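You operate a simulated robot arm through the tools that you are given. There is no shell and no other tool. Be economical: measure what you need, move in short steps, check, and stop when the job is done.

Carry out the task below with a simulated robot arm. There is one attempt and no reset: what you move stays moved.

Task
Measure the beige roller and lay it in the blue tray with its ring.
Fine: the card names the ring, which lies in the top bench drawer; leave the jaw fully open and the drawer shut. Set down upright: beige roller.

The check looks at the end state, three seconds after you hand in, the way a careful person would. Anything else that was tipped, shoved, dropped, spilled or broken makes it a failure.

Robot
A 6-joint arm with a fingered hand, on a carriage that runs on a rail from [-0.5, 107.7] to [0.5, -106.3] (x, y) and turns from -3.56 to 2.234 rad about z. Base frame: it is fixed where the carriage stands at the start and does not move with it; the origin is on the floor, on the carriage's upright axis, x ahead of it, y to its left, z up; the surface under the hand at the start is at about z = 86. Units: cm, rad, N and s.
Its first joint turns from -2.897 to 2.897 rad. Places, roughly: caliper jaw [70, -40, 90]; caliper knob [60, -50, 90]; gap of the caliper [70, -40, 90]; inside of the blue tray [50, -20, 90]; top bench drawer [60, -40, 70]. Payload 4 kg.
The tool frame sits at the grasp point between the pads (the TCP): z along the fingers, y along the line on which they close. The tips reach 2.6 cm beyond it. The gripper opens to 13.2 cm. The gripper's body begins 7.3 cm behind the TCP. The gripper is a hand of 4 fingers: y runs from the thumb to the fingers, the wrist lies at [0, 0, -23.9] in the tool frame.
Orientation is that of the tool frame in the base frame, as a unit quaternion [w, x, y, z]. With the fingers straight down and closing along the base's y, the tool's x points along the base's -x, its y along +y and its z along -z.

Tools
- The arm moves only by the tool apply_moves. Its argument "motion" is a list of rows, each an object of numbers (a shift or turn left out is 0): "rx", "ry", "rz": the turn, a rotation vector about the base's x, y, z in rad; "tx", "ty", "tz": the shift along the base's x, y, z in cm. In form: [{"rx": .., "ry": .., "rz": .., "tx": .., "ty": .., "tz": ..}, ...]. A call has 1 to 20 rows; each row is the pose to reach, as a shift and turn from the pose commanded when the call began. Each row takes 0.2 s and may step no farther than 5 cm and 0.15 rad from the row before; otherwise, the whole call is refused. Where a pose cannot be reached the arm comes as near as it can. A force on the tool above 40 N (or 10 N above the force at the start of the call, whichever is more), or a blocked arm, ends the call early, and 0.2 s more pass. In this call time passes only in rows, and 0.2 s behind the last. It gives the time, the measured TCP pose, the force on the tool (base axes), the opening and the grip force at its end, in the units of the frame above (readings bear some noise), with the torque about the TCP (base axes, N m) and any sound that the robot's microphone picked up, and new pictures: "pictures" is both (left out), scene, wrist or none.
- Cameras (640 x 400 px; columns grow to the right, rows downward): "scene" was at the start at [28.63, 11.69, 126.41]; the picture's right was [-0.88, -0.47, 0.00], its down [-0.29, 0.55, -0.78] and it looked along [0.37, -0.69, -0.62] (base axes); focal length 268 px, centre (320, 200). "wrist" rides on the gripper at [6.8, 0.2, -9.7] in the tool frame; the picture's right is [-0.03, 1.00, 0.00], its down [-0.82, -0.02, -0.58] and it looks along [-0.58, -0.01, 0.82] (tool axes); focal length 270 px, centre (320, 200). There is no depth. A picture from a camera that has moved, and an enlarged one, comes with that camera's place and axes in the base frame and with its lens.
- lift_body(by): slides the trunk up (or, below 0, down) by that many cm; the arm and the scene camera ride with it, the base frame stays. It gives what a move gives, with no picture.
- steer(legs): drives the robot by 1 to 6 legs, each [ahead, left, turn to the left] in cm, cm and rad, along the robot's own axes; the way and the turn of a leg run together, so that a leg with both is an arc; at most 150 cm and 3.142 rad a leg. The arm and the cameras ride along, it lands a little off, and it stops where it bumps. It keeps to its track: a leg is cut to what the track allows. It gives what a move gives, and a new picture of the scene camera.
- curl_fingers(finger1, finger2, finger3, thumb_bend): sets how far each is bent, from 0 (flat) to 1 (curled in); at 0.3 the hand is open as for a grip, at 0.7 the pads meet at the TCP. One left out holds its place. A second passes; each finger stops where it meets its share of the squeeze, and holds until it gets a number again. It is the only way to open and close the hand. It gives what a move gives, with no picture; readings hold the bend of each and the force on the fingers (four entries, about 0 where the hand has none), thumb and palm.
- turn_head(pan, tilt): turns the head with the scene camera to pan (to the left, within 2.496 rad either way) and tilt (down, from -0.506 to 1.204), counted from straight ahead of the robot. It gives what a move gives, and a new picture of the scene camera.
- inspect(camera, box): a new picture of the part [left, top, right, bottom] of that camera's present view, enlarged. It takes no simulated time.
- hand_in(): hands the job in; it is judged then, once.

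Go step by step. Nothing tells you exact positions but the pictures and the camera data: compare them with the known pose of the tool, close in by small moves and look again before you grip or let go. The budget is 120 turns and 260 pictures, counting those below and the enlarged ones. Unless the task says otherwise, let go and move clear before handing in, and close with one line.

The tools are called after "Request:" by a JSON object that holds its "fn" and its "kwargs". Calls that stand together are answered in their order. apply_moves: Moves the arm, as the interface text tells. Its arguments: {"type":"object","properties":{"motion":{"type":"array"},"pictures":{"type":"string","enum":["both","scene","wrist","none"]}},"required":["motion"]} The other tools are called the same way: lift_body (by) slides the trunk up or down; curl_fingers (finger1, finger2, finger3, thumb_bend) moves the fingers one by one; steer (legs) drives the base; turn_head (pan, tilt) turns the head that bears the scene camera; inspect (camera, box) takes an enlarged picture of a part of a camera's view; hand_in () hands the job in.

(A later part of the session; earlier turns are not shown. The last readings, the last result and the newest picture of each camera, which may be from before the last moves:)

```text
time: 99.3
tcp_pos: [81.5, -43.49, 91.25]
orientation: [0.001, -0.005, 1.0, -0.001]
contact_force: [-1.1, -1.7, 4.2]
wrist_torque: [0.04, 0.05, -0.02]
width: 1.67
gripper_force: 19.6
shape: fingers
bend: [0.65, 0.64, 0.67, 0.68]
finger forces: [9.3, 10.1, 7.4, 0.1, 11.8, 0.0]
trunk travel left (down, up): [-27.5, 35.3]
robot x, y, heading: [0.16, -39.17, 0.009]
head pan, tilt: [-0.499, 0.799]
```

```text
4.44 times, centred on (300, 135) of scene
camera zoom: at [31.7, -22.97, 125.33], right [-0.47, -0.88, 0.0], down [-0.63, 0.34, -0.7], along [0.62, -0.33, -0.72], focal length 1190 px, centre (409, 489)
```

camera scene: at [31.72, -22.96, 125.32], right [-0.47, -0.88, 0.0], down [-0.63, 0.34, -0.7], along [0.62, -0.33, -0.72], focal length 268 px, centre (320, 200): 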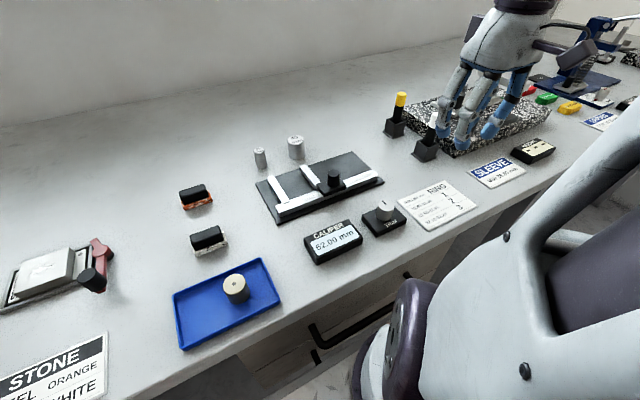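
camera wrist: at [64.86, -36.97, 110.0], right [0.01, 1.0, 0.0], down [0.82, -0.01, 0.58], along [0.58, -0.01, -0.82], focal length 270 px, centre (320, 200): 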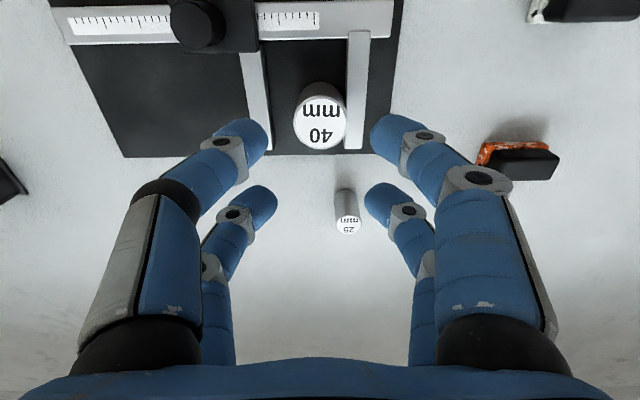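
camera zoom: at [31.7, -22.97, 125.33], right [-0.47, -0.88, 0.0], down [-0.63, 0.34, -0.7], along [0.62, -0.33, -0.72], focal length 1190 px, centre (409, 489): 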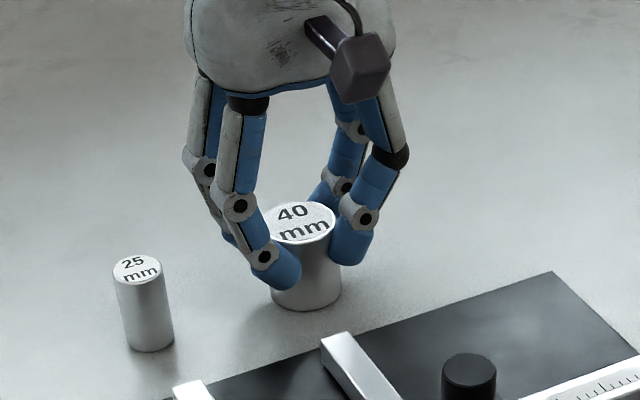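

Gauge is back exactly where it was. Releasing, lifting, and turning to the drawer.

Request:
{"fn": "curl_fingers", "kwargs": {"finger1": 0.6, "finger2": 0.6, "finger3": 0.61, "thumb_bend": 0.61}}

Request:
{"fn": "curl_fingers", "kwargs": {"finger1": 0.52, "finger2": 0.52, "finger3": 0.52, "thumb_bend": 0.52}}

Request:
{"fn": "apply_moves", "kwargs": {"motion": [{"tz": 1}, {"tz": 4}, {"tz": 8}, {"tz": 12}, {"tz": 16}, {"tz": 20}], "pictures": "none"}}

Request:
{"fn": "turn_head", "kwargs": {"pan": -0.2, "tilt": 1.2}}

```text
time: 100.3
tcp_pos: [81.61, -43.55, 91.23]
orientation: [0.0, -0.005, 1.0, 0.0]
contact_force: [0.2, 0.5, 0.3]
wrist_torque: [0.01, 0.0, 0.01]
width: 3.02
gripper_force: 0.0
shape: fingers
bend: [0.6, 0.6, 0.61, 0.61]
finger forces: [0.0, 0.1, 0.0, 0.1, 0.0, 0.1]
trunk travel left (down, up): [-27.5, 35.3]
robot x, y, heading: [0.31, -38.79, 0.01]
head pan, tilt: [-0.499, 0.799]
```

```text
time: 101.3
tcp_pos: [81.62, -43.33, 91.18]
orientation: [0.0, -0.005, 1.0, 0.0]
contact_force: [-0.1, -0.4, 0.6]
wrist_torque: [-0.03, -0.01, -0.01]
width: 5.85
gripper_force: 0.1
shape: fingers
bend: [0.52, 0.52, 0.52, 0.52]
finger forces: [0.0, 0.1, 0.0, 0.1, 0.0, 0.1]
trunk travel left (down, up): [-27.5, 35.3]
robot x, y, heading: [-0.04, -38.58, 0.013]
head pan, tilt: [-0.499, 0.799]
```

```text
time: 102.7
tcp_pos: [81.77, -43.48, 111.44]
orientation: [0.0, -0.005, 1.0, 0.0]
contact_force: [-0.1, 0.5, -0.9]
wrist_torque: [-0.01, -0.01, -0.02]
width: 5.84
gripper_force: 0.1
shape: fingers
bend: [0.52, 0.52, 0.52, 0.52]
finger forces: [0.0, 0.1, 0.0, 0.0, 0.0, 0.0]
trunk travel left (down, up): [-27.5, 35.3]
robot x, y, heading: [-0.22, -38.74, 0.012]
head pan, tilt: [-0.499, 0.799]
```

```text
time: 103.5
tcp_pos: [81.8, -43.36, 111.36]
orientation: [0.0, -0.005, 1.0, 0.0]
contact_force: [0.3, 0.2, 0.8]
wrist_torque: [0.0, 0.0, -0.02]
width: 5.86
gripper_force: 0.1
shape: fingers
bend: [0.52, 0.52, 0.52, 0.52]
finger forces: [0.0, 0.0, 0.0, 0.1, 0.1, 0.1]
trunk travel left (down, up): [-27.5, 35.3]
robot x, y, heading: [-0.02, -38.71, 0.012]
head pan, tilt: [-0.201, 1.201]
camera scene: at [30.09, -20.23, 122.55], right [-0.19, -0.98, 0.0], down [-0.91, 0.18, -0.36], along [0.36, -0.07, -0.93], focal length 268 px, centre (320, 200)
```

scene: 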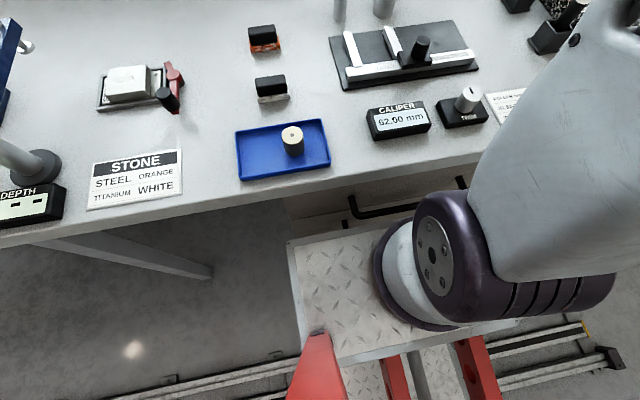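

The robot's base hides the drawer from here. I'll retract the hand high and drive to the right so the drawer lies to the robot's left, then look.

Request:
{"fn": "apply_moves", "kwargs": {"motion": [{"tx": -4, "tz": 2}, {"tx": -8, "tz": 4}, {"tx": -12, "tz": 6}, {"tx": -16, "tz": 8}, {"tx": -20, "tz": 9}], "pictures": "none"}}

Request:
{"fn": "steer", "kwargs": {"legs": [[0, -54, -0.01]]}}

Request:
{"fn": "turn_head", "kwargs": {"pan": 0.9, "tilt": 0.85}}

```text
time: 104.8
tcp_pos: [61.62, -43.39, 120.28]
orientation: [-0.001, -0.005, 1.0, 0.0]
contact_force: [0.4, 0.7, -0.3]
wrist_torque: [0.0, 0.02, -0.02]
width: 5.88
gripper_force: 0.1
shape: fingers
bend: [0.52, 0.52, 0.52, 0.52]
finger forces: [0.0, 0.0, 0.0, 0.1, 0.0, 0.0]
trunk travel left (down, up): [-27.5, 35.3]
robot x, y, heading: [0.16, -38.72, 0.008]
head pan, tilt: [-0.201, 1.201]
```

```text
time: 107.9
tcp_pos: [61.94, -97.68, 120.22]
orientation: [-0.001, -0.004, 1.0, 0.0]
contact_force: [0.3, -0.2, 0.2]
wrist_torque: [0.0, 0.01, 0.01]
width: 5.88
gripper_force: 0.1
shape: fingers
bend: [0.52, 0.52, 0.52, 0.52]
finger forces: [0.1, 0.0, 0.1, 0.0, 0.0, 0.0]
trunk travel left (down, up): [-27.5, 35.3]
robot x, y, heading: [0.68, -92.77, 0.005]
head pan, tilt: [-0.201, 1.201]
camera scene: at [30.4, -74.29, 122.54], right [-0.19, -0.98, 0.0], down [-0.91, 0.18, -0.36], along [0.36, -0.07, -0.93], focal length 268 px, centre (320, 200)
```

scene: 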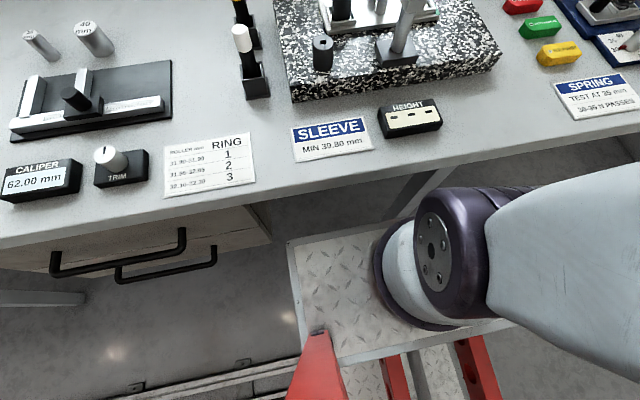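

```text
time: 109.2
tcp_pos: [62.01, -97.48, 120.32]
orientation: [0.0, -0.004, 1.0, 0.0]
contact_force: [0.9, 1.1, 0.4]
wrist_torque: [0.0, 0.0, 0.0]
width: 5.84
gripper_force: 0.1
shape: fingers
bend: [0.52, 0.52, 0.52, 0.52]
finger forces: [0.1, 0.0, 0.1, 0.0, 0.0, 0.0]
trunk travel left (down, up): [-27.5, 35.3]
robot x, y, heading: [0.51, -92.7, 0.003]
head pan, tilt: [0.901, 0.85]
camera scene: at [29.73, -67.06, 124.91], right [0.79, -0.62, 0.0], down [-0.46, -0.59, -0.66], along [0.41, 0.52, -0.75], focal length 268 px, centre (320, 200)
```

scene: 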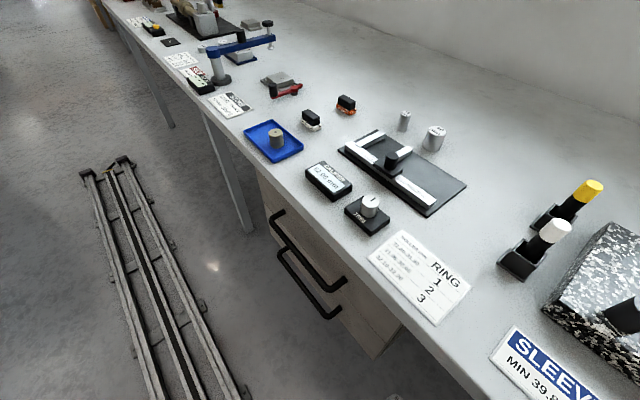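

Excellent view of the drawer handles. Zooming to measure the top handle.

Request:
{"fn": "inspect", "kwargs": {"camera": "scene", "box": [230, 180, 410, 340]}}

Request:
{"fn": "turn_head", "kwargs": {"pan": 0.4, "tilt": 1.2}}

```text
2.50 times, centred on (320, 260) of scene
camera zoom: at [29.73, -67.06, 124.91], right [0.79, -0.62, 0.0], down [-0.46, -0.59, -0.66], along [0.41, 0.52, -0.75], focal length 669 px, centre (320, 50)
```

zoom: 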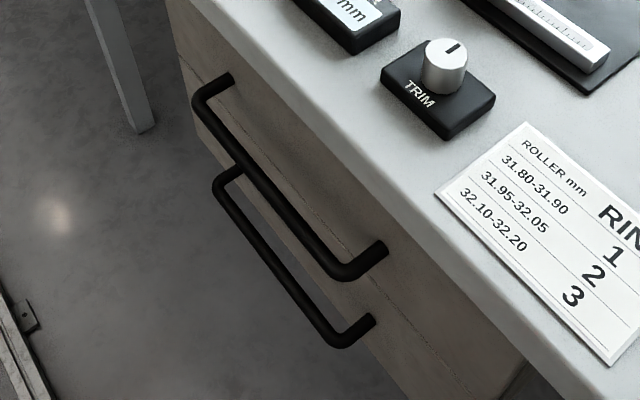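

```text
time: 110.1
tcp_pos: [61.98, -97.62, 120.34]
orientation: [0.0, -0.004, 1.0, -0.001]
contact_force: [-0.9, -0.6, -0.1]
wrist_torque: [0.05, -0.02, 0.01]
width: 5.85
gripper_force: 0.1
shape: fingers
bend: [0.52, 0.52, 0.52, 0.52]
finger forces: [0.0, 0.0, 0.0, 0.1, 0.0, 0.0]
trunk travel left (down, up): [-27.5, 35.3]
robot x, y, heading: [0.51, -92.84, 0.008]
head pan, tilt: [0.4, 1.201]
camera scene: at [30.05, -71.0, 122.55], right [0.4, -0.92, 0.0], down [-0.86, -0.37, -0.36], along [0.33, 0.14, -0.93], focal length 268 px, centre (320, 200)
```

scene: 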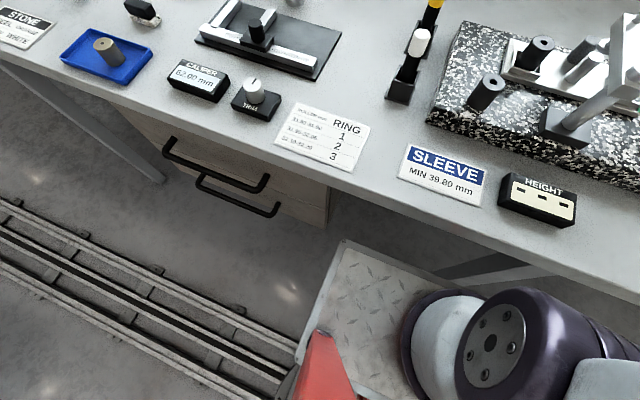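

The top handle bar runs along y from -30 to -51.5 at about x 44, z 74.5, with the drawer face near x 48. I'll drive to the rail's end for more room, then bring the hand over in front of the bench.

Request:
{"fn": "steer", "kwargs": {"legs": [[0, -12.5, 0]]}}

Request:
{"fn": "apply_moves", "kwargs": {"motion": [{"tx": -1, "ty": 4}, {"tx": -2, "ty": 8}, {"tx": -3, "ty": 12}, {"tx": -4.5, "ty": 16}, {"tx": -6, "ty": 20}, {"tx": -8, "ty": 24}, {"tx": -10, "ty": 28}, {"tx": -12, "ty": 32}, {"tx": -14.5, "ty": 36}, {"tx": -17, "ty": 40}, {"tx": -20, "ty": 44}, {"tx": -23, "ty": 48}, {"tx": -26, "ty": 52}, {"tx": -28, "ty": 56}, {"tx": -29, "ty": 60}, {"tx": -30, "ty": 64, "tz": -2}, {"tx": -31, "ty": 67, "tz": -5}], "pictures": "wrist"}}

```text
time: 111.4
tcp_pos: [62.12, -110.07, 120.35]
orientation: [0.0, -0.004, 1.0, 0.0]
contact_force: [-0.5, 0.3, 0.1]
wrist_torque: [0.03, 0.02, 0.01]
width: 5.89
gripper_force: 0.1
shape: fingers
bend: [0.52, 0.52, 0.52, 0.52]
finger forces: [0.0, 0.0, 0.0, 0.0, 0.0, 0.0]
trunk travel left (down, up): [-27.5, 35.3]
robot x, y, heading: [0.4, -105.08, 0.009]
head pan, tilt: [0.4, 1.201]
camera scene: at [30.14, -83.41, 122.54], right [0.39, -0.92, 0.0], down [-0.86, -0.37, -0.36], along [0.33, 0.14, -0.93], focal length 268 px, centre (320, 200)
```

scene: 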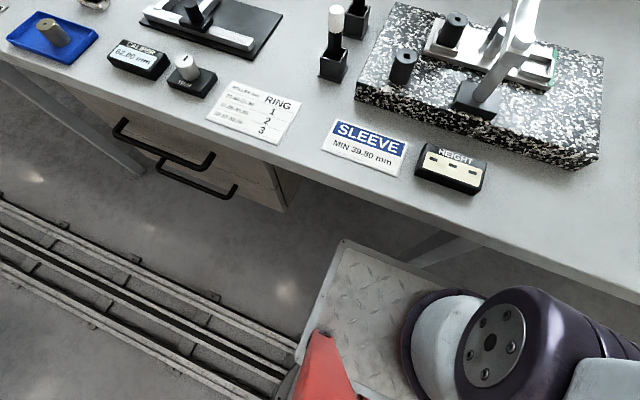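

```text
time: 114.8
tcp_pos: [33.61, -53.22, 130.52]
orientation: [0.002, 0.012, 0.994, 0.104]
contact_force: [0.7, 0.2, -0.5]
wrist_torque: [-0.04, -0.02, 0.03]
width: 5.89
gripper_force: 0.1
shape: fingers
bend: [0.52, 0.52, 0.52, 0.52]
finger forces: [0.0, 0.0, 0.0, 0.1, 0.0, 0.1]
trunk travel left (down, up): [-27.5, 35.3]
robot x, y, heading: [0.6, -104.9, 0.006]
head pan, tilt: [0.4, 1.201]
stopped in row 16: the arm was blocked; the commanded pose is now the measured one
camera wrist: at [26.91, -54.97, 139.94], right [0.05, 0.98, 0.21], down [0.81, -0.16, 0.56], along [0.58, 0.14, -0.8], focal length 270 px, centre (320, 200)
```

wrist: 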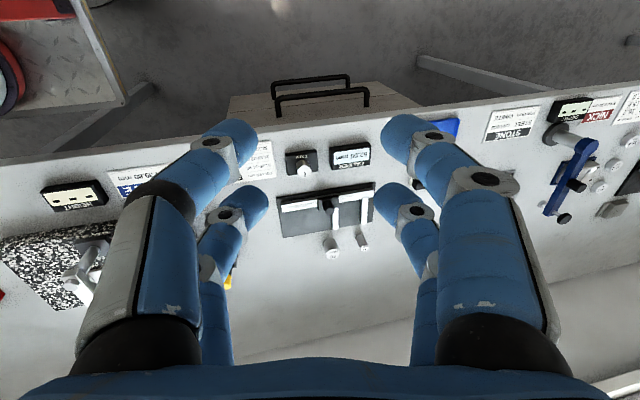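

The arm hit a joint limit with this hand orientation. Yawing the hand toward the bar-gripping orientation (which also relieves that joint).

Request:
{"fn": "apply_moves", "kwargs": {"motion": [{"rz": 0.14}, {"rz": 0.28}, {"rz": 0.42}, {"rz": 0.56}, {"rz": 0.7}, {"rz": 0.84}, {"rz": 0.98}, {"rz": 1.12}, {"rz": 1.26}, {"rz": 1.4}, {"rz": 1.54}], "pictures": "wrist"}}

```text
time: 117.4
tcp_pos: [33.96, -56.33, 134.94]
orientation: [-0.029, -0.684, 0.721, 0.105]
contact_force: [0.4, 1.0, -1.3]
wrist_torque: [-0.05, 0.0, 0.02]
width: 5.84
gripper_force: 0.1
shape: fingers
bend: [0.52, 0.52, 0.52, 0.52]
finger forces: [0.0, 0.0, 0.0, 0.0, 0.0, 0.0]
trunk travel left (down, up): [-27.5, 35.3]
robot x, y, heading: [0.36, -105.16, 0.007]
head pan, tilt: [0.4, 1.201]
stopped in row 11: the arm was blocked; the commanded pose is now the measured one
camera wrist: at [35.23, -64.25, 143.6], right [-0.98, 0.07, 0.19], down [0.18, 0.75, 0.64], along [-0.1, 0.66, -0.74], focal length 270 px, centre (320, 200)
```

wrist: 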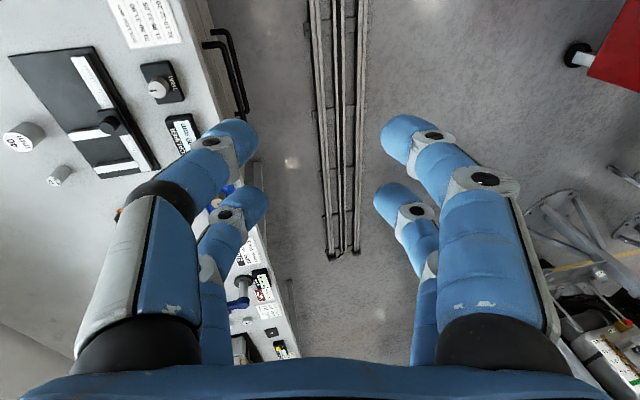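

The arm's leftward swing is limited by the head, so I should reach the drawer from its other side (robot at larger y, arm swung right). First, retreat to straight ahead and level the hand.

Request:
{"fn": "apply_moves", "kwargs": {"motion": [{"tx": 2, "ty": -4, "rx": -0.02, "ry": -0.03}, {"tx": 4, "ty": -8, "rx": -0.04, "ry": -0.06}, {"tx": 6.5, "ty": -12, "rx": -0.06, "ry": -0.1}, {"tx": 9, "ty": -16, "rx": -0.08, "ry": -0.13}, {"tx": 11.5, "ty": -20, "rx": -0.1, "ry": -0.16}, {"tx": 14, "ty": -24, "rx": -0.112, "ry": -0.185}, {"tx": 16.5, "ty": -28, "rx": -0.112, "ry": -0.185}, {"tx": 19, "ty": -32, "rx": -0.112, "ry": -0.185, "tz": -2}, {"tx": 21.5, "ty": -36, "rx": -0.112, "ry": -0.185, "tz": -4}, {"tx": 24, "ty": -40, "rx": -0.112, "ry": -0.185, "tz": -6}, {"tx": 26, "ty": -44, "rx": -0.112, "ry": -0.185, "tz": -8}, {"tx": 28, "ty": -48, "rx": -0.112, "ry": -0.185, "tz": -10}], "pictures": "none"}}

Request:
{"fn": "apply_moves", "kwargs": {"motion": [{"rz": -0.14}, {"rz": -0.28}, {"rz": -0.42}, {"rz": -0.56}, {"rz": -0.7}, {"rz": -0.84}, {"rz": -0.98}, {"rz": -1.12}, {"rz": -1.26}, {"rz": -1.4}, {"rz": -1.51}], "pictures": "none"}}

```text
refused: row 8 steps farther than a row can; nothing moved
```

```text
time: 119.8
tcp_pos: [34.11, -56.06, 134.37]
orientation: [0.042, -0.001, 0.994, 0.101]
contact_force: [-0.4, -0.1, -0.2]
wrist_torque: [-0.02, 0.02, -0.02]
width: 5.89
gripper_force: 0.1
shape: fingers
bend: [0.52, 0.52, 0.52, 0.52]
finger forces: [0.0, 0.0, 0.0, 0.0, 0.1, 0.0]
trunk travel left (down, up): [-27.5, 35.3]
robot x, y, heading: [0.53, -105.47, 0.008]
head pan, tilt: [0.4, 1.201]
```

Request:
{"fn": "apply_moves", "kwargs": {"motion": [{"tx": 2, "ty": -4, "rx": -0.04, "ry": 0.016}, {"tx": 4, "ty": -8, "rx": -0.08, "ry": 0.033}, {"tx": 6.2, "ty": -12, "rx": -0.12, "ry": 0.05}, {"tx": 8.4, "ty": -16, "rx": -0.16, "ry": 0.066}, {"tx": 10.6, "ty": -20, "rx": -0.2, "ry": 0.083}, {"tx": 13, "ty": -24, "rx": -0.2, "ry": 0.083}, {"tx": 15.4, "ty": -28, "rx": -0.2, "ry": 0.083}, {"tx": 17.8, "ty": -31.5, "rx": -0.2, "ry": 0.083, "tz": -2}, {"tx": 20, "ty": -35, "rx": -0.2, "ry": 0.083, "tz": -4}, {"tx": 22, "ty": -38.5, "rx": -0.2, "ry": 0.083, "tz": -6}, {"tx": 24, "ty": -42, "rx": -0.2, "ry": 0.083, "tz": -8}, {"tx": 26, "ty": -45.5, "rx": -0.2, "ry": 0.083, "tz": -10}, {"tx": 28, "ty": -48.5, "rx": -0.2, "ry": 0.083, "tz": -12}], "pictures": "none"}}

Request:
{"fn": "steer", "kwargs": {"legs": [[0, 85, 0]]}}

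```text
time: 122.6
tcp_pos: [62.03, -104.09, 122.03]
orientation: [-0.001, -0.005, 1.0, -0.003]
contact_force: [-0.3, 0.2, 0.0]
wrist_torque: [-0.01, -0.01, -0.01]
width: 5.88
gripper_force: 0.1
shape: fingers
bend: [0.52, 0.52, 0.52, 0.52]
finger forces: [0.0, 0.0, 0.0, 0.0, 0.0, 0.0]
trunk travel left (down, up): [-27.5, 35.3]
robot x, y, heading: [0.41, -105.04, 0.006]
head pan, tilt: [0.4, 1.201]
```

```text
time: 127.1
tcp_pos: [61.61, -18.93, 122.2]
orientation: [0.0, -0.007, 1.0, -0.003]
contact_force: [0.1, -0.1, 0.3]
wrist_torque: [0.01, -0.03, -0.02]
width: 5.86
gripper_force: 0.0
shape: fingers
bend: [0.52, 0.52, 0.52, 0.52]
finger forces: [0.1, 0.1, 0.1, 0.1, 0.0, 0.0]
trunk travel left (down, up): [-27.5, 35.3]
robot x, y, heading: [0.27, -20.06, 0.01]
head pan, tilt: [0.4, 1.201]
camera scene: at [29.61, 1.5, 122.54], right [0.4, -0.92, 0.0], down [-0.85, -0.37, -0.36], along [0.33, 0.14, -0.93], focal length 268 px, centre (320, 200)
```

scene: 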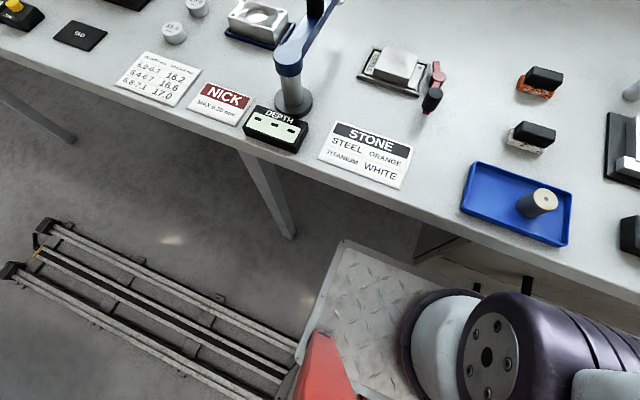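

Hand is level again. Now I swing the arm to the right on an arc, yawing the hand 90° so it will close across the bar.

Request:
{"fn": "apply_moves", "kwargs": {"motion": [{"tx": 0.56, "ty": -3.33, "rz": -0.105}, {"tx": 0.24, "ty": -7.78, "rz": -0.21}, {"tx": -0.4, "ty": -12.2, "rz": -0.314}, {"tx": -1.36, "ty": -16.56, "rz": -0.419}, {"tx": -2.63, "ty": -20.84, "rz": -0.524}, {"tx": -4.2, "ty": -25.05, "rz": -0.628}, {"tx": -6.1, "ty": -29.1, "rz": -0.733}, {"tx": -8.25, "ty": -33.03, "rz": -0.838}, {"tx": -10.7, "ty": -36.76, "rz": -0.942}, {"tx": -13.4, "ty": -40.33, "rz": -1.047}, {"tx": -16.35, "ty": -43.7, "rz": -1.152}, {"tx": -19.5, "ty": -46.8, "rz": -1.257}, {"tx": -22.9, "ty": -49.7, "rz": -1.361}, {"tx": -26.5, "ty": -52.3, "rz": -1.466}, {"tx": -30.3, "ty": -54.7, "rz": -1.571}], "pictures": "none"}}

Request:
{"fn": "steer", "kwargs": {"legs": [[0, 37, 0]]}}

Request:
{"fn": "turn_head", "kwargs": {"pan": -1.1, "tilt": 0.8}}

Request:
{"fn": "inspect", "kwargs": {"camera": "wrist", "box": [0, 0, 640, 400]}}

```text
time: 130.3
tcp_pos: [31.25, -73.55, 122.33]
orientation: [-0.002, 0.703, 0.711, -0.002]
contact_force: [0.6, -0.1, 0.1]
wrist_torque: [-0.03, 0.04, 0.0]
width: 5.86
gripper_force: 0.0
shape: fingers
bend: [0.52, 0.52, 0.52, 0.52]
finger forces: [0.2, 0.0, 0.0, 0.0, 0.0, 0.1]
trunk travel left (down, up): [-27.5, 35.3]
robot x, y, heading: [0.19, -20.3, 0.007]
head pan, tilt: [0.4, 1.201]
```

```text
time: 132.6
tcp_pos: [30.9, -36.88, 122.17]
orientation: [-0.002, 0.703, 0.711, -0.002]
contact_force: [0.1, 0.3, -0.2]
wrist_torque: [0.0, -0.02, -0.02]
width: 5.88
gripper_force: 0.1
shape: fingers
bend: [0.52, 0.52, 0.52, 0.52]
finger forces: [0.1, 0.0, 0.0, 0.0, 0.0, 0.0]
trunk travel left (down, up): [-27.5, 35.3]
robot x, y, heading: [0.07, 16.46, 0.008]
head pan, tilt: [0.4, 1.201]
camera scene: at [29.51, 38.2, 122.54], right [0.4, -0.92, 0.0], down [-0.86, -0.37, -0.36], along [0.33, 0.14, -0.93], focal length 268 px, centre (320, 200)
```

scene: 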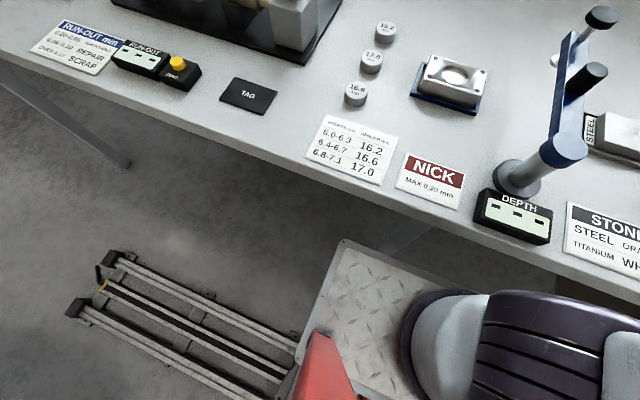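

```text
time: 134.2
tcp_pos: [30.96, -36.8, 122.29]
orientation: [-0.002, 0.703, 0.711, -0.002]
contact_force: [-0.6, 0.1, 0.5]
wrist_torque: [-0.04, 0.01, 0.01]
width: 5.89
gripper_force: 0.0
shape: fingers
bend: [0.52, 0.52, 0.52, 0.52]
finger forces: [0.1, 0.0, 0.0, 0.0, 0.0, 0.0]
trunk travel left (down, up): [-27.5, 35.3]
robot x, y, heading: [0.02, 16.32, 0.009]
head pan, tilt: [-1.1, 0.799]
camera scene: at [28.1, 28.83, 125.32], right [-0.89, -0.46, 0.0], down [-0.33, 0.64, -0.7], along [0.32, -0.62, -0.72], focal length 268 px, centre (320, 200)
```

scene: 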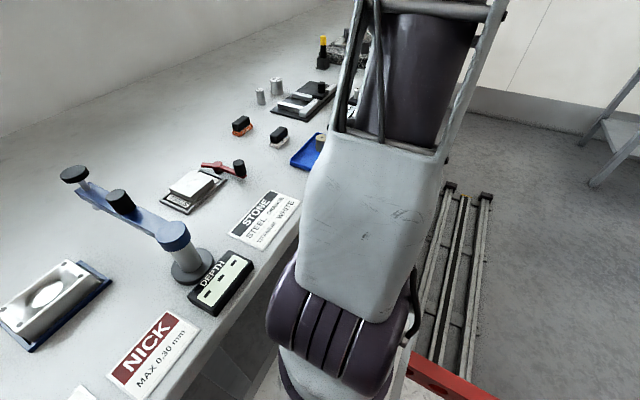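

```text
1.00 times, centred on (320, 200) of wrist (not enlarged: the box is as wide or as high as the picture)
camera zoom: at [31.15, -30.03, 131.91], right [1.0, -0.02, -0.01], down [-0.01, -0.82, 0.58], along [-0.01, -0.58, -0.82], focal length 270 px, centre (320, 200)
```

zoom: 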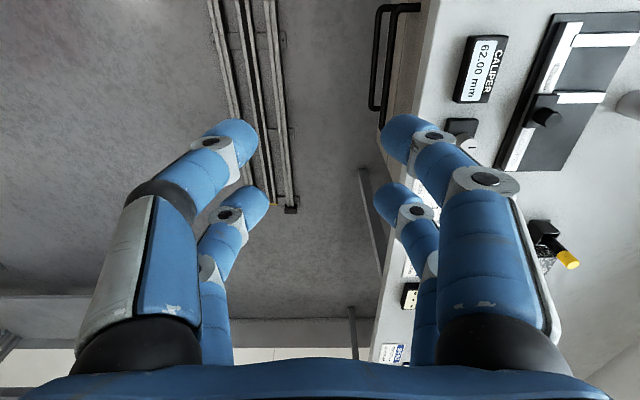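

Request:
{"fn": "inspect", "kwargs": {"camera": "wrist", "box": [330, 0, 490, 130]}}

```text
3.08 times, centred on (410, 65) of wrist
camera zoom: at [31.15, -30.03, 131.91], right [1.0, -0.02, -0.01], down [-0.01, -0.82, 0.58], along [-0.01, -0.58, -0.82], focal length 832 px, centre (43, 615)
```

zoom: 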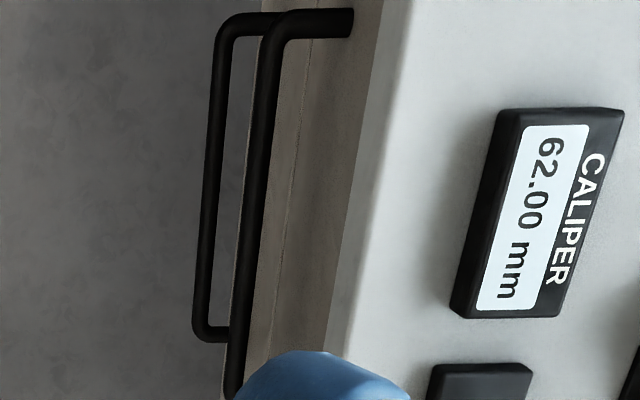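

Wrist view confirms the bar at x≈44.1, z≈74.5. I'll lower the trunk, then tilt the hand about 60° so the fingers point forward-down at the bar.

Request:
{"fn": "lift_body", "kwargs": {"by": -15}}

Request:
{"fn": "apply_moves", "kwargs": {"motion": [{"ry": -0.13, "tz": -1}, {"ry": -0.26, "tz": -3}, {"ry": -0.39, "tz": -5, "ty": -1}, {"ry": -0.52, "tz": -8, "ty": -2}, {"ry": -0.65, "tz": -11, "ty": -3}, {"ry": -0.78, "tz": -14, "ty": -4}, {"ry": -0.91, "tz": -17, "ty": -4}, {"ry": -1.047, "tz": -20, "ty": -4}], "pictures": "both"}}

```text
time: 136.0
tcp_pos: [31.01, -36.89, 107.22]
orientation: [-0.001, 0.703, 0.711, -0.001]
contact_force: [0.8, 0.5, -0.3]
wrist_torque: [0.01, 0.03, -0.03]
width: 5.9
gripper_force: 0.1
shape: fingers
bend: [0.52, 0.52, 0.52, 0.52]
finger forces: [0.0, 0.0, 0.0, 0.0, 0.1, 0.0]
trunk travel left (down, up): [-12.5, 50.3]
robot x, y, heading: [-0.24, 16.34, 0.008]
head pan, tilt: [-1.1, 0.799]
```

```text
time: 137.8
tcp_pos: [30.94, -41.03, 87.49]
orientation: [0.356, 0.61, 0.616, 0.349]
contact_force: [-1.1, 0.2, -0.5]
wrist_torque: [0.0, -0.01, 0.02]
width: 5.87
gripper_force: 0.0
shape: fingers
bend: [0.52, 0.52, 0.52, 0.52]
finger forces: [0.0, 0.0, 0.0, 0.0, 0.1, 0.0]
trunk travel left (down, up): [-12.5, 50.3]
robot x, y, heading: [-0.26, 16.51, 0.007]
head pan, tilt: [-1.1, 0.799]
camera scene: at [27.72, 28.83, 110.23], right [-0.89, -0.46, 0.0], down [-0.33, 0.64, -0.7], along [0.32, -0.62, -0.72], focal length 268 px, centre (320, 200)
camera wrist: at [22.73, -34.19, 92.33], right [0.5, -0.01, 0.86], down [-0.51, -0.82, 0.28], along [0.7, -0.58, -0.42], focal length 270 px, centre (320, 200)
```

scene: 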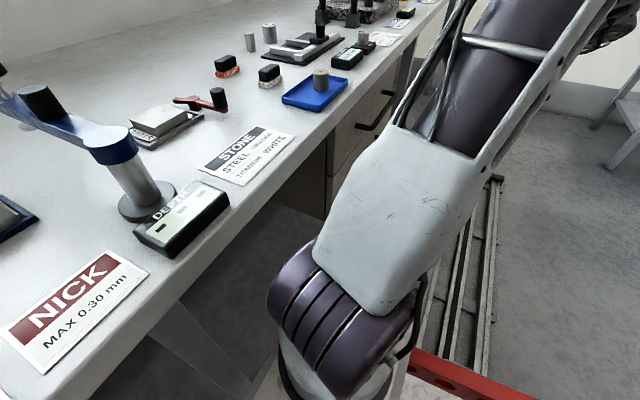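
wrist: 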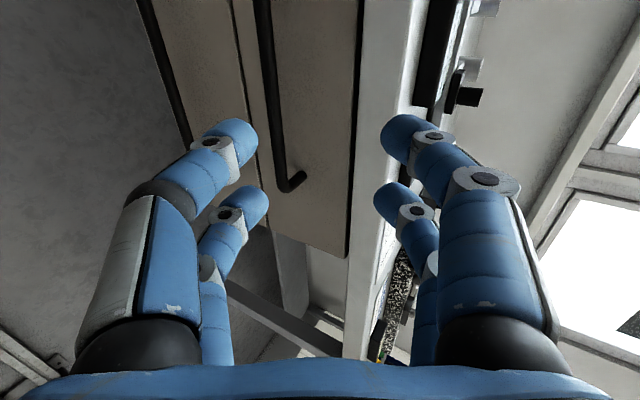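

Good alignment of the hand; the bar is visible. Moving to 8 cm short of it on its line and narrowing the fingers.

Request:
{"fn": "apply_moves", "kwargs": {"motion": [{"tx": 0.5, "tz": -3.5}, {"tx": 2, "tz": -6.5}, {"tx": 4.2, "tz": -8}, {"tx": 6.3, "tz": -9}], "pictures": "none"}}

Request:
{"fn": "curl_fingers", "kwargs": {"finger1": 0.58, "finger2": 0.58, "finger3": 0.58, "thumb_bend": 0.58}}

Request:
{"fn": "inspect", "kwargs": {"camera": "wrist", "box": [160, 20, 480, 240]}}

```text
time: 138.8
tcp_pos: [37.49, -40.94, 78.29]
orientation: [0.354, 0.611, 0.616, 0.35]
contact_force: [0.4, -0.2, 0.1]
wrist_torque: [0.03, -0.01, 0.02]
width: 5.88
gripper_force: 0.1
shape: fingers
bend: [0.52, 0.52, 0.52, 0.52]
finger forces: [0.1, 0.1, 0.0, 0.0, 0.0, 0.0]
trunk travel left (down, up): [-12.5, 50.3]
robot x, y, heading: [-0.04, 16.58, 0.011]
head pan, tilt: [-1.1, 0.799]
```

```text
time: 139.8
tcp_pos: [37.34, -40.85, 78.32]
orientation: [0.354, 0.61, 0.617, 0.35]
contact_force: [-0.1, 0.3, -0.5]
wrist_torque: [0.01, -0.04, 0.0]
width: 4.29
gripper_force: 0.0
shape: fingers
bend: [0.57, 0.57, 0.57, 0.57]
finger forces: [0.1, 0.0, 0.1, 0.1, 0.1, 0.0]
trunk travel left (down, up): [-12.5, 50.3]
robot x, y, heading: [-0.35, 16.59, 0.005]
head pan, tilt: [-1.1, 0.799]
```

```text
1.82 times, centred on (320, 130) of wrist
camera zoom: at [29.08, -34.11, 83.3], right [0.5, -0.02, 0.86], down [-0.51, -0.82, 0.28], along [0.7, -0.58, -0.42], focal length 491 px, centre (320, 327)
```

zoom: 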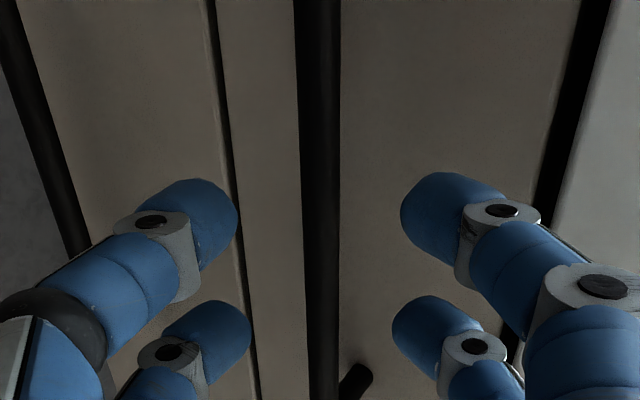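

The bar is centred between the finger pairs. Advancing along the tool axis.

Request:
{"fn": "apply_moves", "kwargs": {"motion": [{"tx": 1.7, "tz": -1}, {"tx": 3.4, "tz": -2}, {"tx": 4.8, "tz": -2.8}, {"tx": 5.6, "tz": -3.2}, {"tx": 6.1, "tz": -3.5}], "pictures": "wrist"}}

Request:
{"fn": "inspect", "kwargs": {"camera": "wrist", "box": [200, 80, 440, 260]}}

```text
time: 141.0
tcp_pos: [43.47, -40.82, 74.78]
orientation: [0.353, 0.61, 0.617, 0.35]
contact_force: [-0.3, -0.7, 0.1]
wrist_torque: [0.0, 0.03, 0.0]
width: 4.29
gripper_force: 0.1
shape: fingers
bend: [0.57, 0.57, 0.57, 0.57]
finger forces: [0.0, 0.0, 0.0, 0.1, 0.0, 0.1]
trunk travel left (down, up): [-12.5, 50.3]
robot x, y, heading: [-0.24, 16.26, 0.013]
head pan, tilt: [-1.1, 0.799]
camera wrist: at [35.14, -34.01, 79.81], right [0.51, -0.01, 0.86], down [-0.5, -0.82, 0.28], along [0.7, -0.58, -0.42], focal length 270 px, centre (320, 200)
```

wrist: 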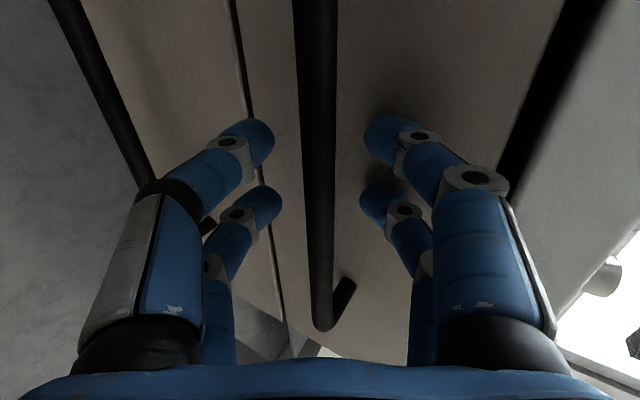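

```text
2.22 times, centred on (320, 170) of wrist
camera zoom: at [35.14, -34.01, 79.81], right [0.51, -0.01, 0.86], down [-0.5, -0.82, 0.28], along [0.7, -0.58, -0.42], focal length 601 px, centre (320, 267)
```

zoom: 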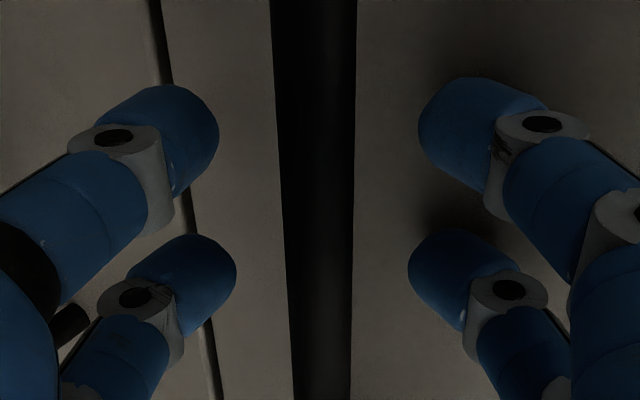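

Fingers straddle the bar. Closing on it.

Request:
{"fn": "curl_fingers", "kwargs": {"finger1": 0.72, "finger2": 0.72, "finger3": 0.72, "thumb_bend": 0.72}}

Request:
{"fn": "inspect", "kwargs": {"camera": "wrist", "box": [200, 80, 440, 260]}}

```text
time: 142.0
tcp_pos: [43.37, -40.79, 74.72]
orientation: [0.354, 0.61, 0.617, 0.35]
contact_force: [2.0, 0.0, -3.3]
wrist_torque: [-0.01, -0.01, 0.01]
width: 0.0
gripper_force: 4.4
shape: fingers
bend: [0.71, 0.71, 0.71, 0.71]
finger forces: [1.8, 2.0, 1.9, 0.0, 3.1, 0.0]
trunk travel left (down, up): [-12.5, 50.3]
robot x, y, heading: [-0.33, 16.4, 0.007]
head pan, tilt: [-1.1, 0.799]
```

```text
2.22 times, centred on (320, 170) of wrist
camera zoom: at [35.14, -34.01, 79.8], right [0.51, -0.02, 0.86], down [-0.5, -0.82, 0.28], along [0.7, -0.58, -0.42], focal length 601 px, centre (320, 267)
```

zoom: 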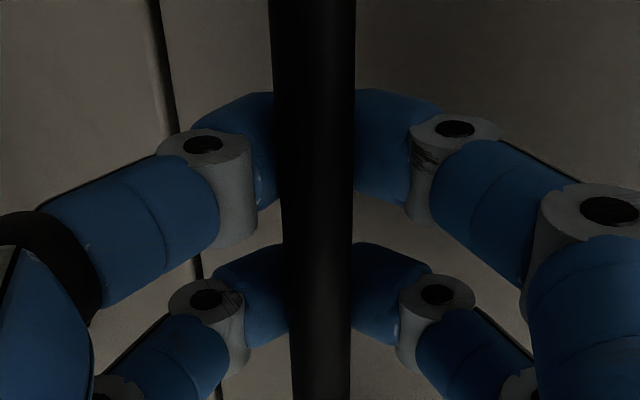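

Request:
{"fn": "curl_fingers", "kwargs": {"finger1": 0.8, "finger2": 0.8, "finger3": 0.8, "thumb_bend": 0.8}}

Request:
{"fn": "apply_moves", "kwargs": {"motion": [{"tx": -0.5}, {"tx": -1.2}, {"tx": -2}, {"tx": -3}, {"tx": -4}, {"tx": -5}], "pictures": "wrist"}}

```text
time: 143.0
tcp_pos: [43.45, -40.81, 74.87]
orientation: [0.353, 0.611, 0.616, 0.35]
contact_force: [3.4, 0.4, -17.7]
wrist_torque: [-0.09, 0.05, 0.16]
width: 0.01
gripper_force: 13.1
shape: fingers
bend: [0.74, 0.74, 0.74, 0.73]
finger forces: [0.0, 6.6, 7.2, 0.0, 14.0, 0.0]
trunk travel left (down, up): [-12.5, 50.3]
robot x, y, heading: [-0.06, 16.28, 0.006]
head pan, tilt: [-1.1, 0.799]
```

```text
time: 144.4
tcp_pos: [38.21, -40.94, 74.73]
orientation: [0.353, 0.61, 0.617, 0.35]
contact_force: [-0.5, 2.4, -10.8]
wrist_torque: [-0.08, 0.02, 0.12]
width: 0.0
gripper_force: 12.6
shape: fingers
bend: [0.75, 0.75, 0.75, 0.73]
finger forces: [0.0, 5.9, 6.6, 0.0, 13.3, 0.1]
trunk travel left (down, up): [-12.5, 50.3]
robot x, y, heading: [0.09, 16.5, 0.009]
head pan, tilt: [-1.1, 0.799]
camera wrist: at [30.05, -34.07, 79.7], right [0.51, -0.02, 0.86], down [-0.5, -0.82, 0.28], along [0.7, -0.58, -0.42], focal length 270 px, centre (320, 200)
```

wrist: 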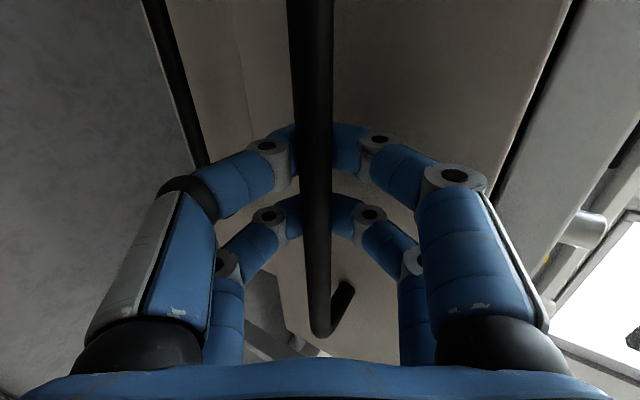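

The drawer slides. Pulling it further out.

Request:
{"fn": "apply_moves", "kwargs": {"motion": [{"tx": -1.2}, {"tx": -2.4}, {"tx": -3.6}, {"tx": -4.8}, {"tx": -6}, {"tx": -7.2}, {"tx": -8.4}, {"tx": -9.6}, {"tx": -10.8}, {"tx": -12}, {"tx": -13}], "pictures": "both"}}

```text
time: 146.8
tcp_pos: [25.22, -41.04, 74.75]
orientation: [0.354, 0.61, 0.616, 0.35]
contact_force: [-1.3, -1.6, -7.7]
wrist_torque: [-0.05, 0.03, 0.06]
width: 0.0
gripper_force: 0.1
shape: fingers
bend: [0.75, 0.75, 0.75, 0.74]
finger forces: [0.1, 0.0, 0.1, 0.0, 0.0, 0.1]
trunk travel left (down, up): [-12.5, 50.3]
robot x, y, heading: [-0.57, 16.4, 0.011]
head pan, tilt: [-1.1, 0.799]
camera scene: at [27.73, 28.81, 110.23], right [-0.89, -0.46, 0.0], down [-0.33, 0.64, -0.7], along [0.32, -0.62, -0.72], focal length 268 px, centre (320, 200)
camera wrist: at [17.04, -34.07, 79.66], right [0.51, -0.02, 0.86], down [-0.51, -0.82, 0.28], along [0.7, -0.58, -0.42], focal length 270 px, centre (320, 200)
```

scene: 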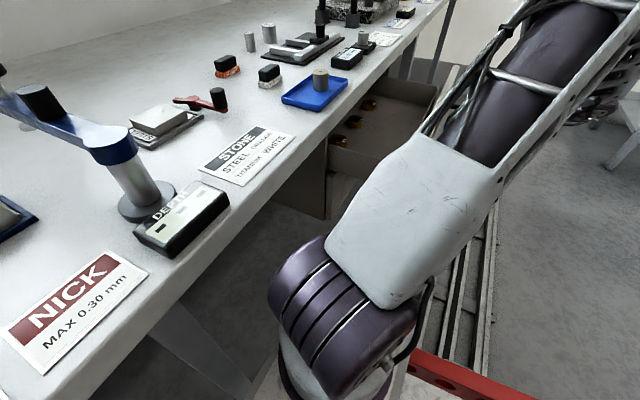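
wrist: 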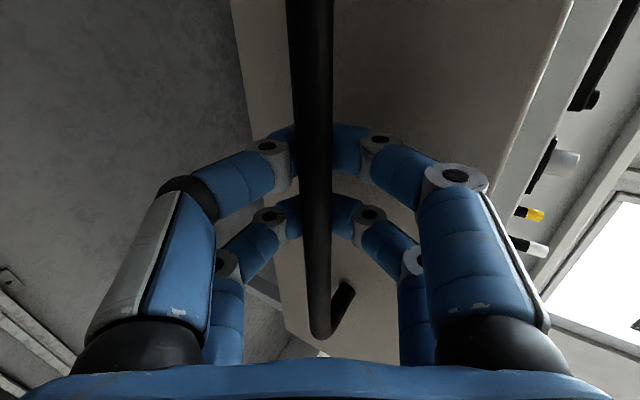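

Request:
{"fn": "inspect", "kwargs": {"camera": "scene", "box": [310, 70, 470, 200]}}

Request:
{"fn": "turn_head", "kwargs": {"pan": -1.0, "tilt": 0.6}}

```text
3.08 times, centred on (390, 135) of scene
camera zoom: at [27.73, 28.81, 110.23], right [-0.89, -0.46, 0.0], down [-0.33, 0.64, -0.7], along [0.32, -0.62, -0.72], focal length 824 px, centre (105, 400)
```

zoom: 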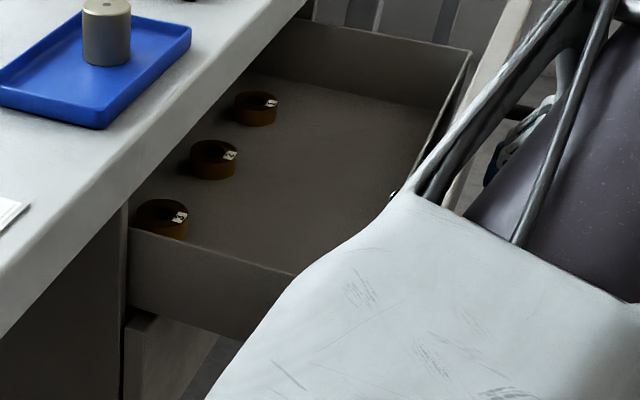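

```text
time: 147.5
tcp_pos: [25.36, -40.93, 74.71]
orientation: [0.354, 0.61, 0.616, 0.35]
contact_force: [-1.2, -0.1, -7.9]
wrist_torque: [-0.04, 0.0, 0.06]
width: 0.01
gripper_force: 0.0
shape: fingers
bend: [0.75, 0.75, 0.75, 0.74]
finger forces: [0.0, 0.1, 0.0, 0.1, 0.0, 0.0]
trunk travel left (down, up): [-12.5, 50.3]
robot x, y, heading: [-0.29, 16.65, 0.011]
head pan, tilt: [-1.0, 0.6]
camera scene: at [28.84, 28.57, 111.91], right [-0.84, -0.55, 0.0], down [-0.31, 0.47, -0.82], along [0.45, -0.69, -0.57], focal length 268 px, centre (320, 200)
```

scene: 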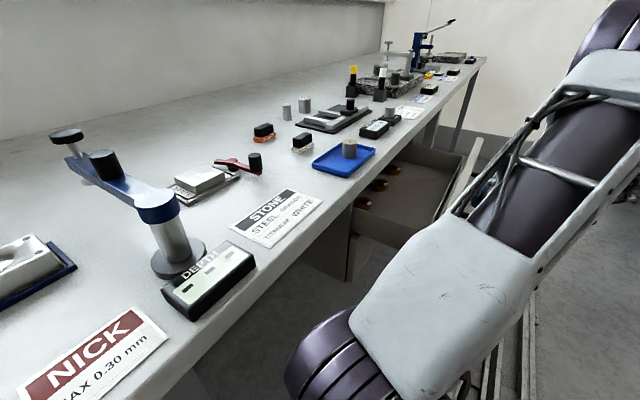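

Three tagged rings lie in a row at about x=51, still under the bench edge. I'll pull the drawer about 10 cm further.

Request:
{"fn": "apply_moves", "kwargs": {"motion": [{"tx": -1.2}, {"tx": -2.4}, {"tx": -3.6}, {"tx": -4.8}, {"tx": -6}, {"tx": -7}, {"tx": -8}, {"tx": -9}, {"tx": -10}], "pictures": "none"}}

Request:
{"fn": "turn_head", "kwargs": {"pan": -1.1, "tilt": 0.8}}

Request:
{"fn": "inspect", "kwargs": {"camera": "scene", "box": [310, 70, 470, 200]}}

```text
time: 149.5
tcp_pos: [15.26, -40.89, 74.66]
orientation: [0.353, 0.611, 0.617, 0.349]
contact_force: [-0.5, -1.3, -6.0]
wrist_torque: [-0.06, 0.05, 0.08]
width: 0.0
gripper_force: 0.0
shape: fingers
bend: [0.76, 0.75, 0.75, 0.74]
finger forces: [0.0, 0.1, 0.0, 0.0, 0.0, 0.0]
trunk travel left (down, up): [-12.5, 50.3]
robot x, y, heading: [-0.25, 15.98, 0.007]
head pan, tilt: [-1.0, 0.6]
```

```text
time: 150.2
tcp_pos: [15.44, -40.9, 74.79]
orientation: [0.354, 0.61, 0.617, 0.35]
contact_force: [-1.4, -0.3, -6.4]
wrist_torque: [-0.04, 0.04, 0.05]
width: 0.01
gripper_force: 0.0
shape: fingers
bend: [0.76, 0.75, 0.75, 0.74]
finger forces: [0.1, 0.0, 0.0, 0.0, 0.0, 0.0]
trunk travel left (down, up): [-12.5, 50.3]
robot x, y, heading: [0.32, 16.55, 0.012]
head pan, tilt: [-1.1, 0.799]
camera scene: at [27.73, 28.81, 110.24], right [-0.89, -0.46, 0.0], down [-0.33, 0.64, -0.7], along [0.32, -0.62, -0.72], focal length 268 px, centre (320, 200)
```

scene: 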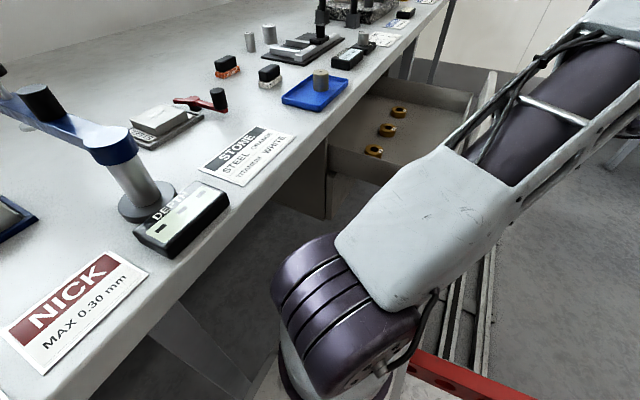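

```text
3.08 times, centred on (390, 135) of scene
camera zoom: at [27.73, 28.81, 110.24], right [-0.89, -0.46, 0.0], down [-0.33, 0.64, -0.7], along [0.32, -0.62, -0.72], focal length 824 px, centre (105, 400)
```

zoom: 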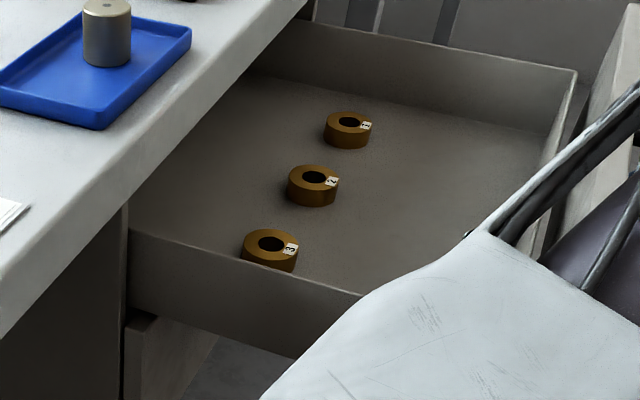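

Ring tags read 3 (near), 2 (middle), 1 (far); I want the far one, ring 1, near x=42, y=-53.6. A bit more opening gives the hand clearance from the bench edge.

Request:
{"fn": "apply_moves", "kwargs": {"motion": [{"tx": -1}, {"tx": -2}, {"tx": -3}, {"tx": -4}, {"tx": -5}], "pictures": "none"}}

Request:
{"fn": "inspect", "kwargs": {"camera": "scene", "box": [310, 70, 470, 200]}}

Request:
{"fn": "curl_fingers", "kwargs": {"finger1": 0.56, "finger2": 0.56, "finger3": 0.56, "thumb_bend": 0.56}}

Request:
{"fn": "inspect", "kwargs": {"camera": "wrist", "box": [160, 20, 480, 240]}}

```text
time: 151.4
tcp_pos: [10.24, -40.87, 74.75]
orientation: [0.353, 0.611, 0.617, 0.349]
contact_force: [-0.1, -0.6, -12.7]
wrist_torque: [-0.07, 0.06, 0.07]
width: 0.0
gripper_force: 7.3
shape: fingers
bend: [0.76, 0.75, 0.75, 0.74]
finger forces: [0.1, 0.0, 0.1, 0.0, 14.6, 0.0]
trunk travel left (down, up): [-12.5, 50.3]
robot x, y, heading: [0.21, 16.19, 0.007]
head pan, tilt: [-1.1, 0.799]
```

```text
3.08 times, centred on (390, 135) of scene
camera zoom: at [27.73, 28.79, 110.23], right [-0.89, -0.46, 0.0], down [-0.33, 0.64, -0.7], along [0.32, -0.62, -0.72], focal length 824 px, centre (105, 400)
```

zoom: 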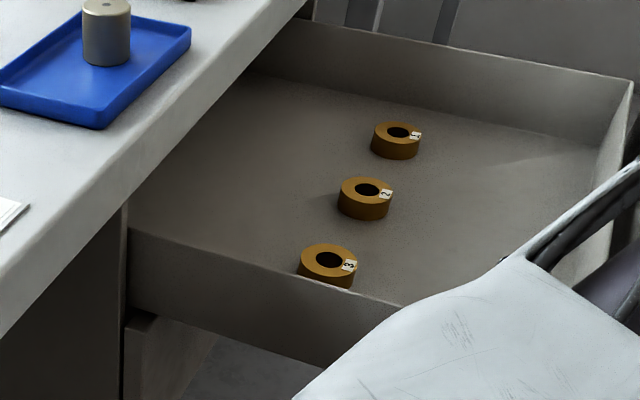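

```text
time: 152.4
tcp_pos: [10.27, -40.77, 74.85]
orientation: [0.354, 0.61, 0.616, 0.351]
contact_force: [-0.5, -0.4, -0.2]
wrist_torque: [0.01, 0.03, 0.01]
width: 4.5
gripper_force: 0.0
shape: fingers
bend: [0.56, 0.56, 0.56, 0.56]
finger forces: [0.0, 0.0, 0.0, 0.0, 0.0, 0.0]
trunk travel left (down, up): [-12.5, 50.3]
robot x, y, heading: [-0.41, 16.71, 0.015]
head pan, tilt: [-1.1, 0.799]
```

```text
1.82 times, centred on (320, 130) of wrist
camera zoom: at [2.14, -34.09, 79.76], right [0.5, -0.02, 0.86], down [-0.51, -0.82, 0.28], along [0.7, -0.58, -0.42], focal length 491 px, centre (320, 327)
```

zoom: 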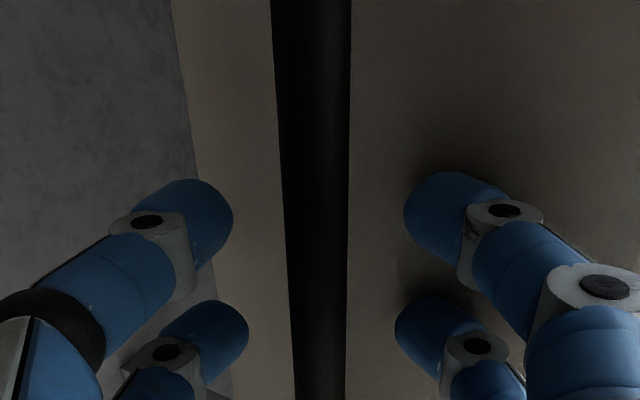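

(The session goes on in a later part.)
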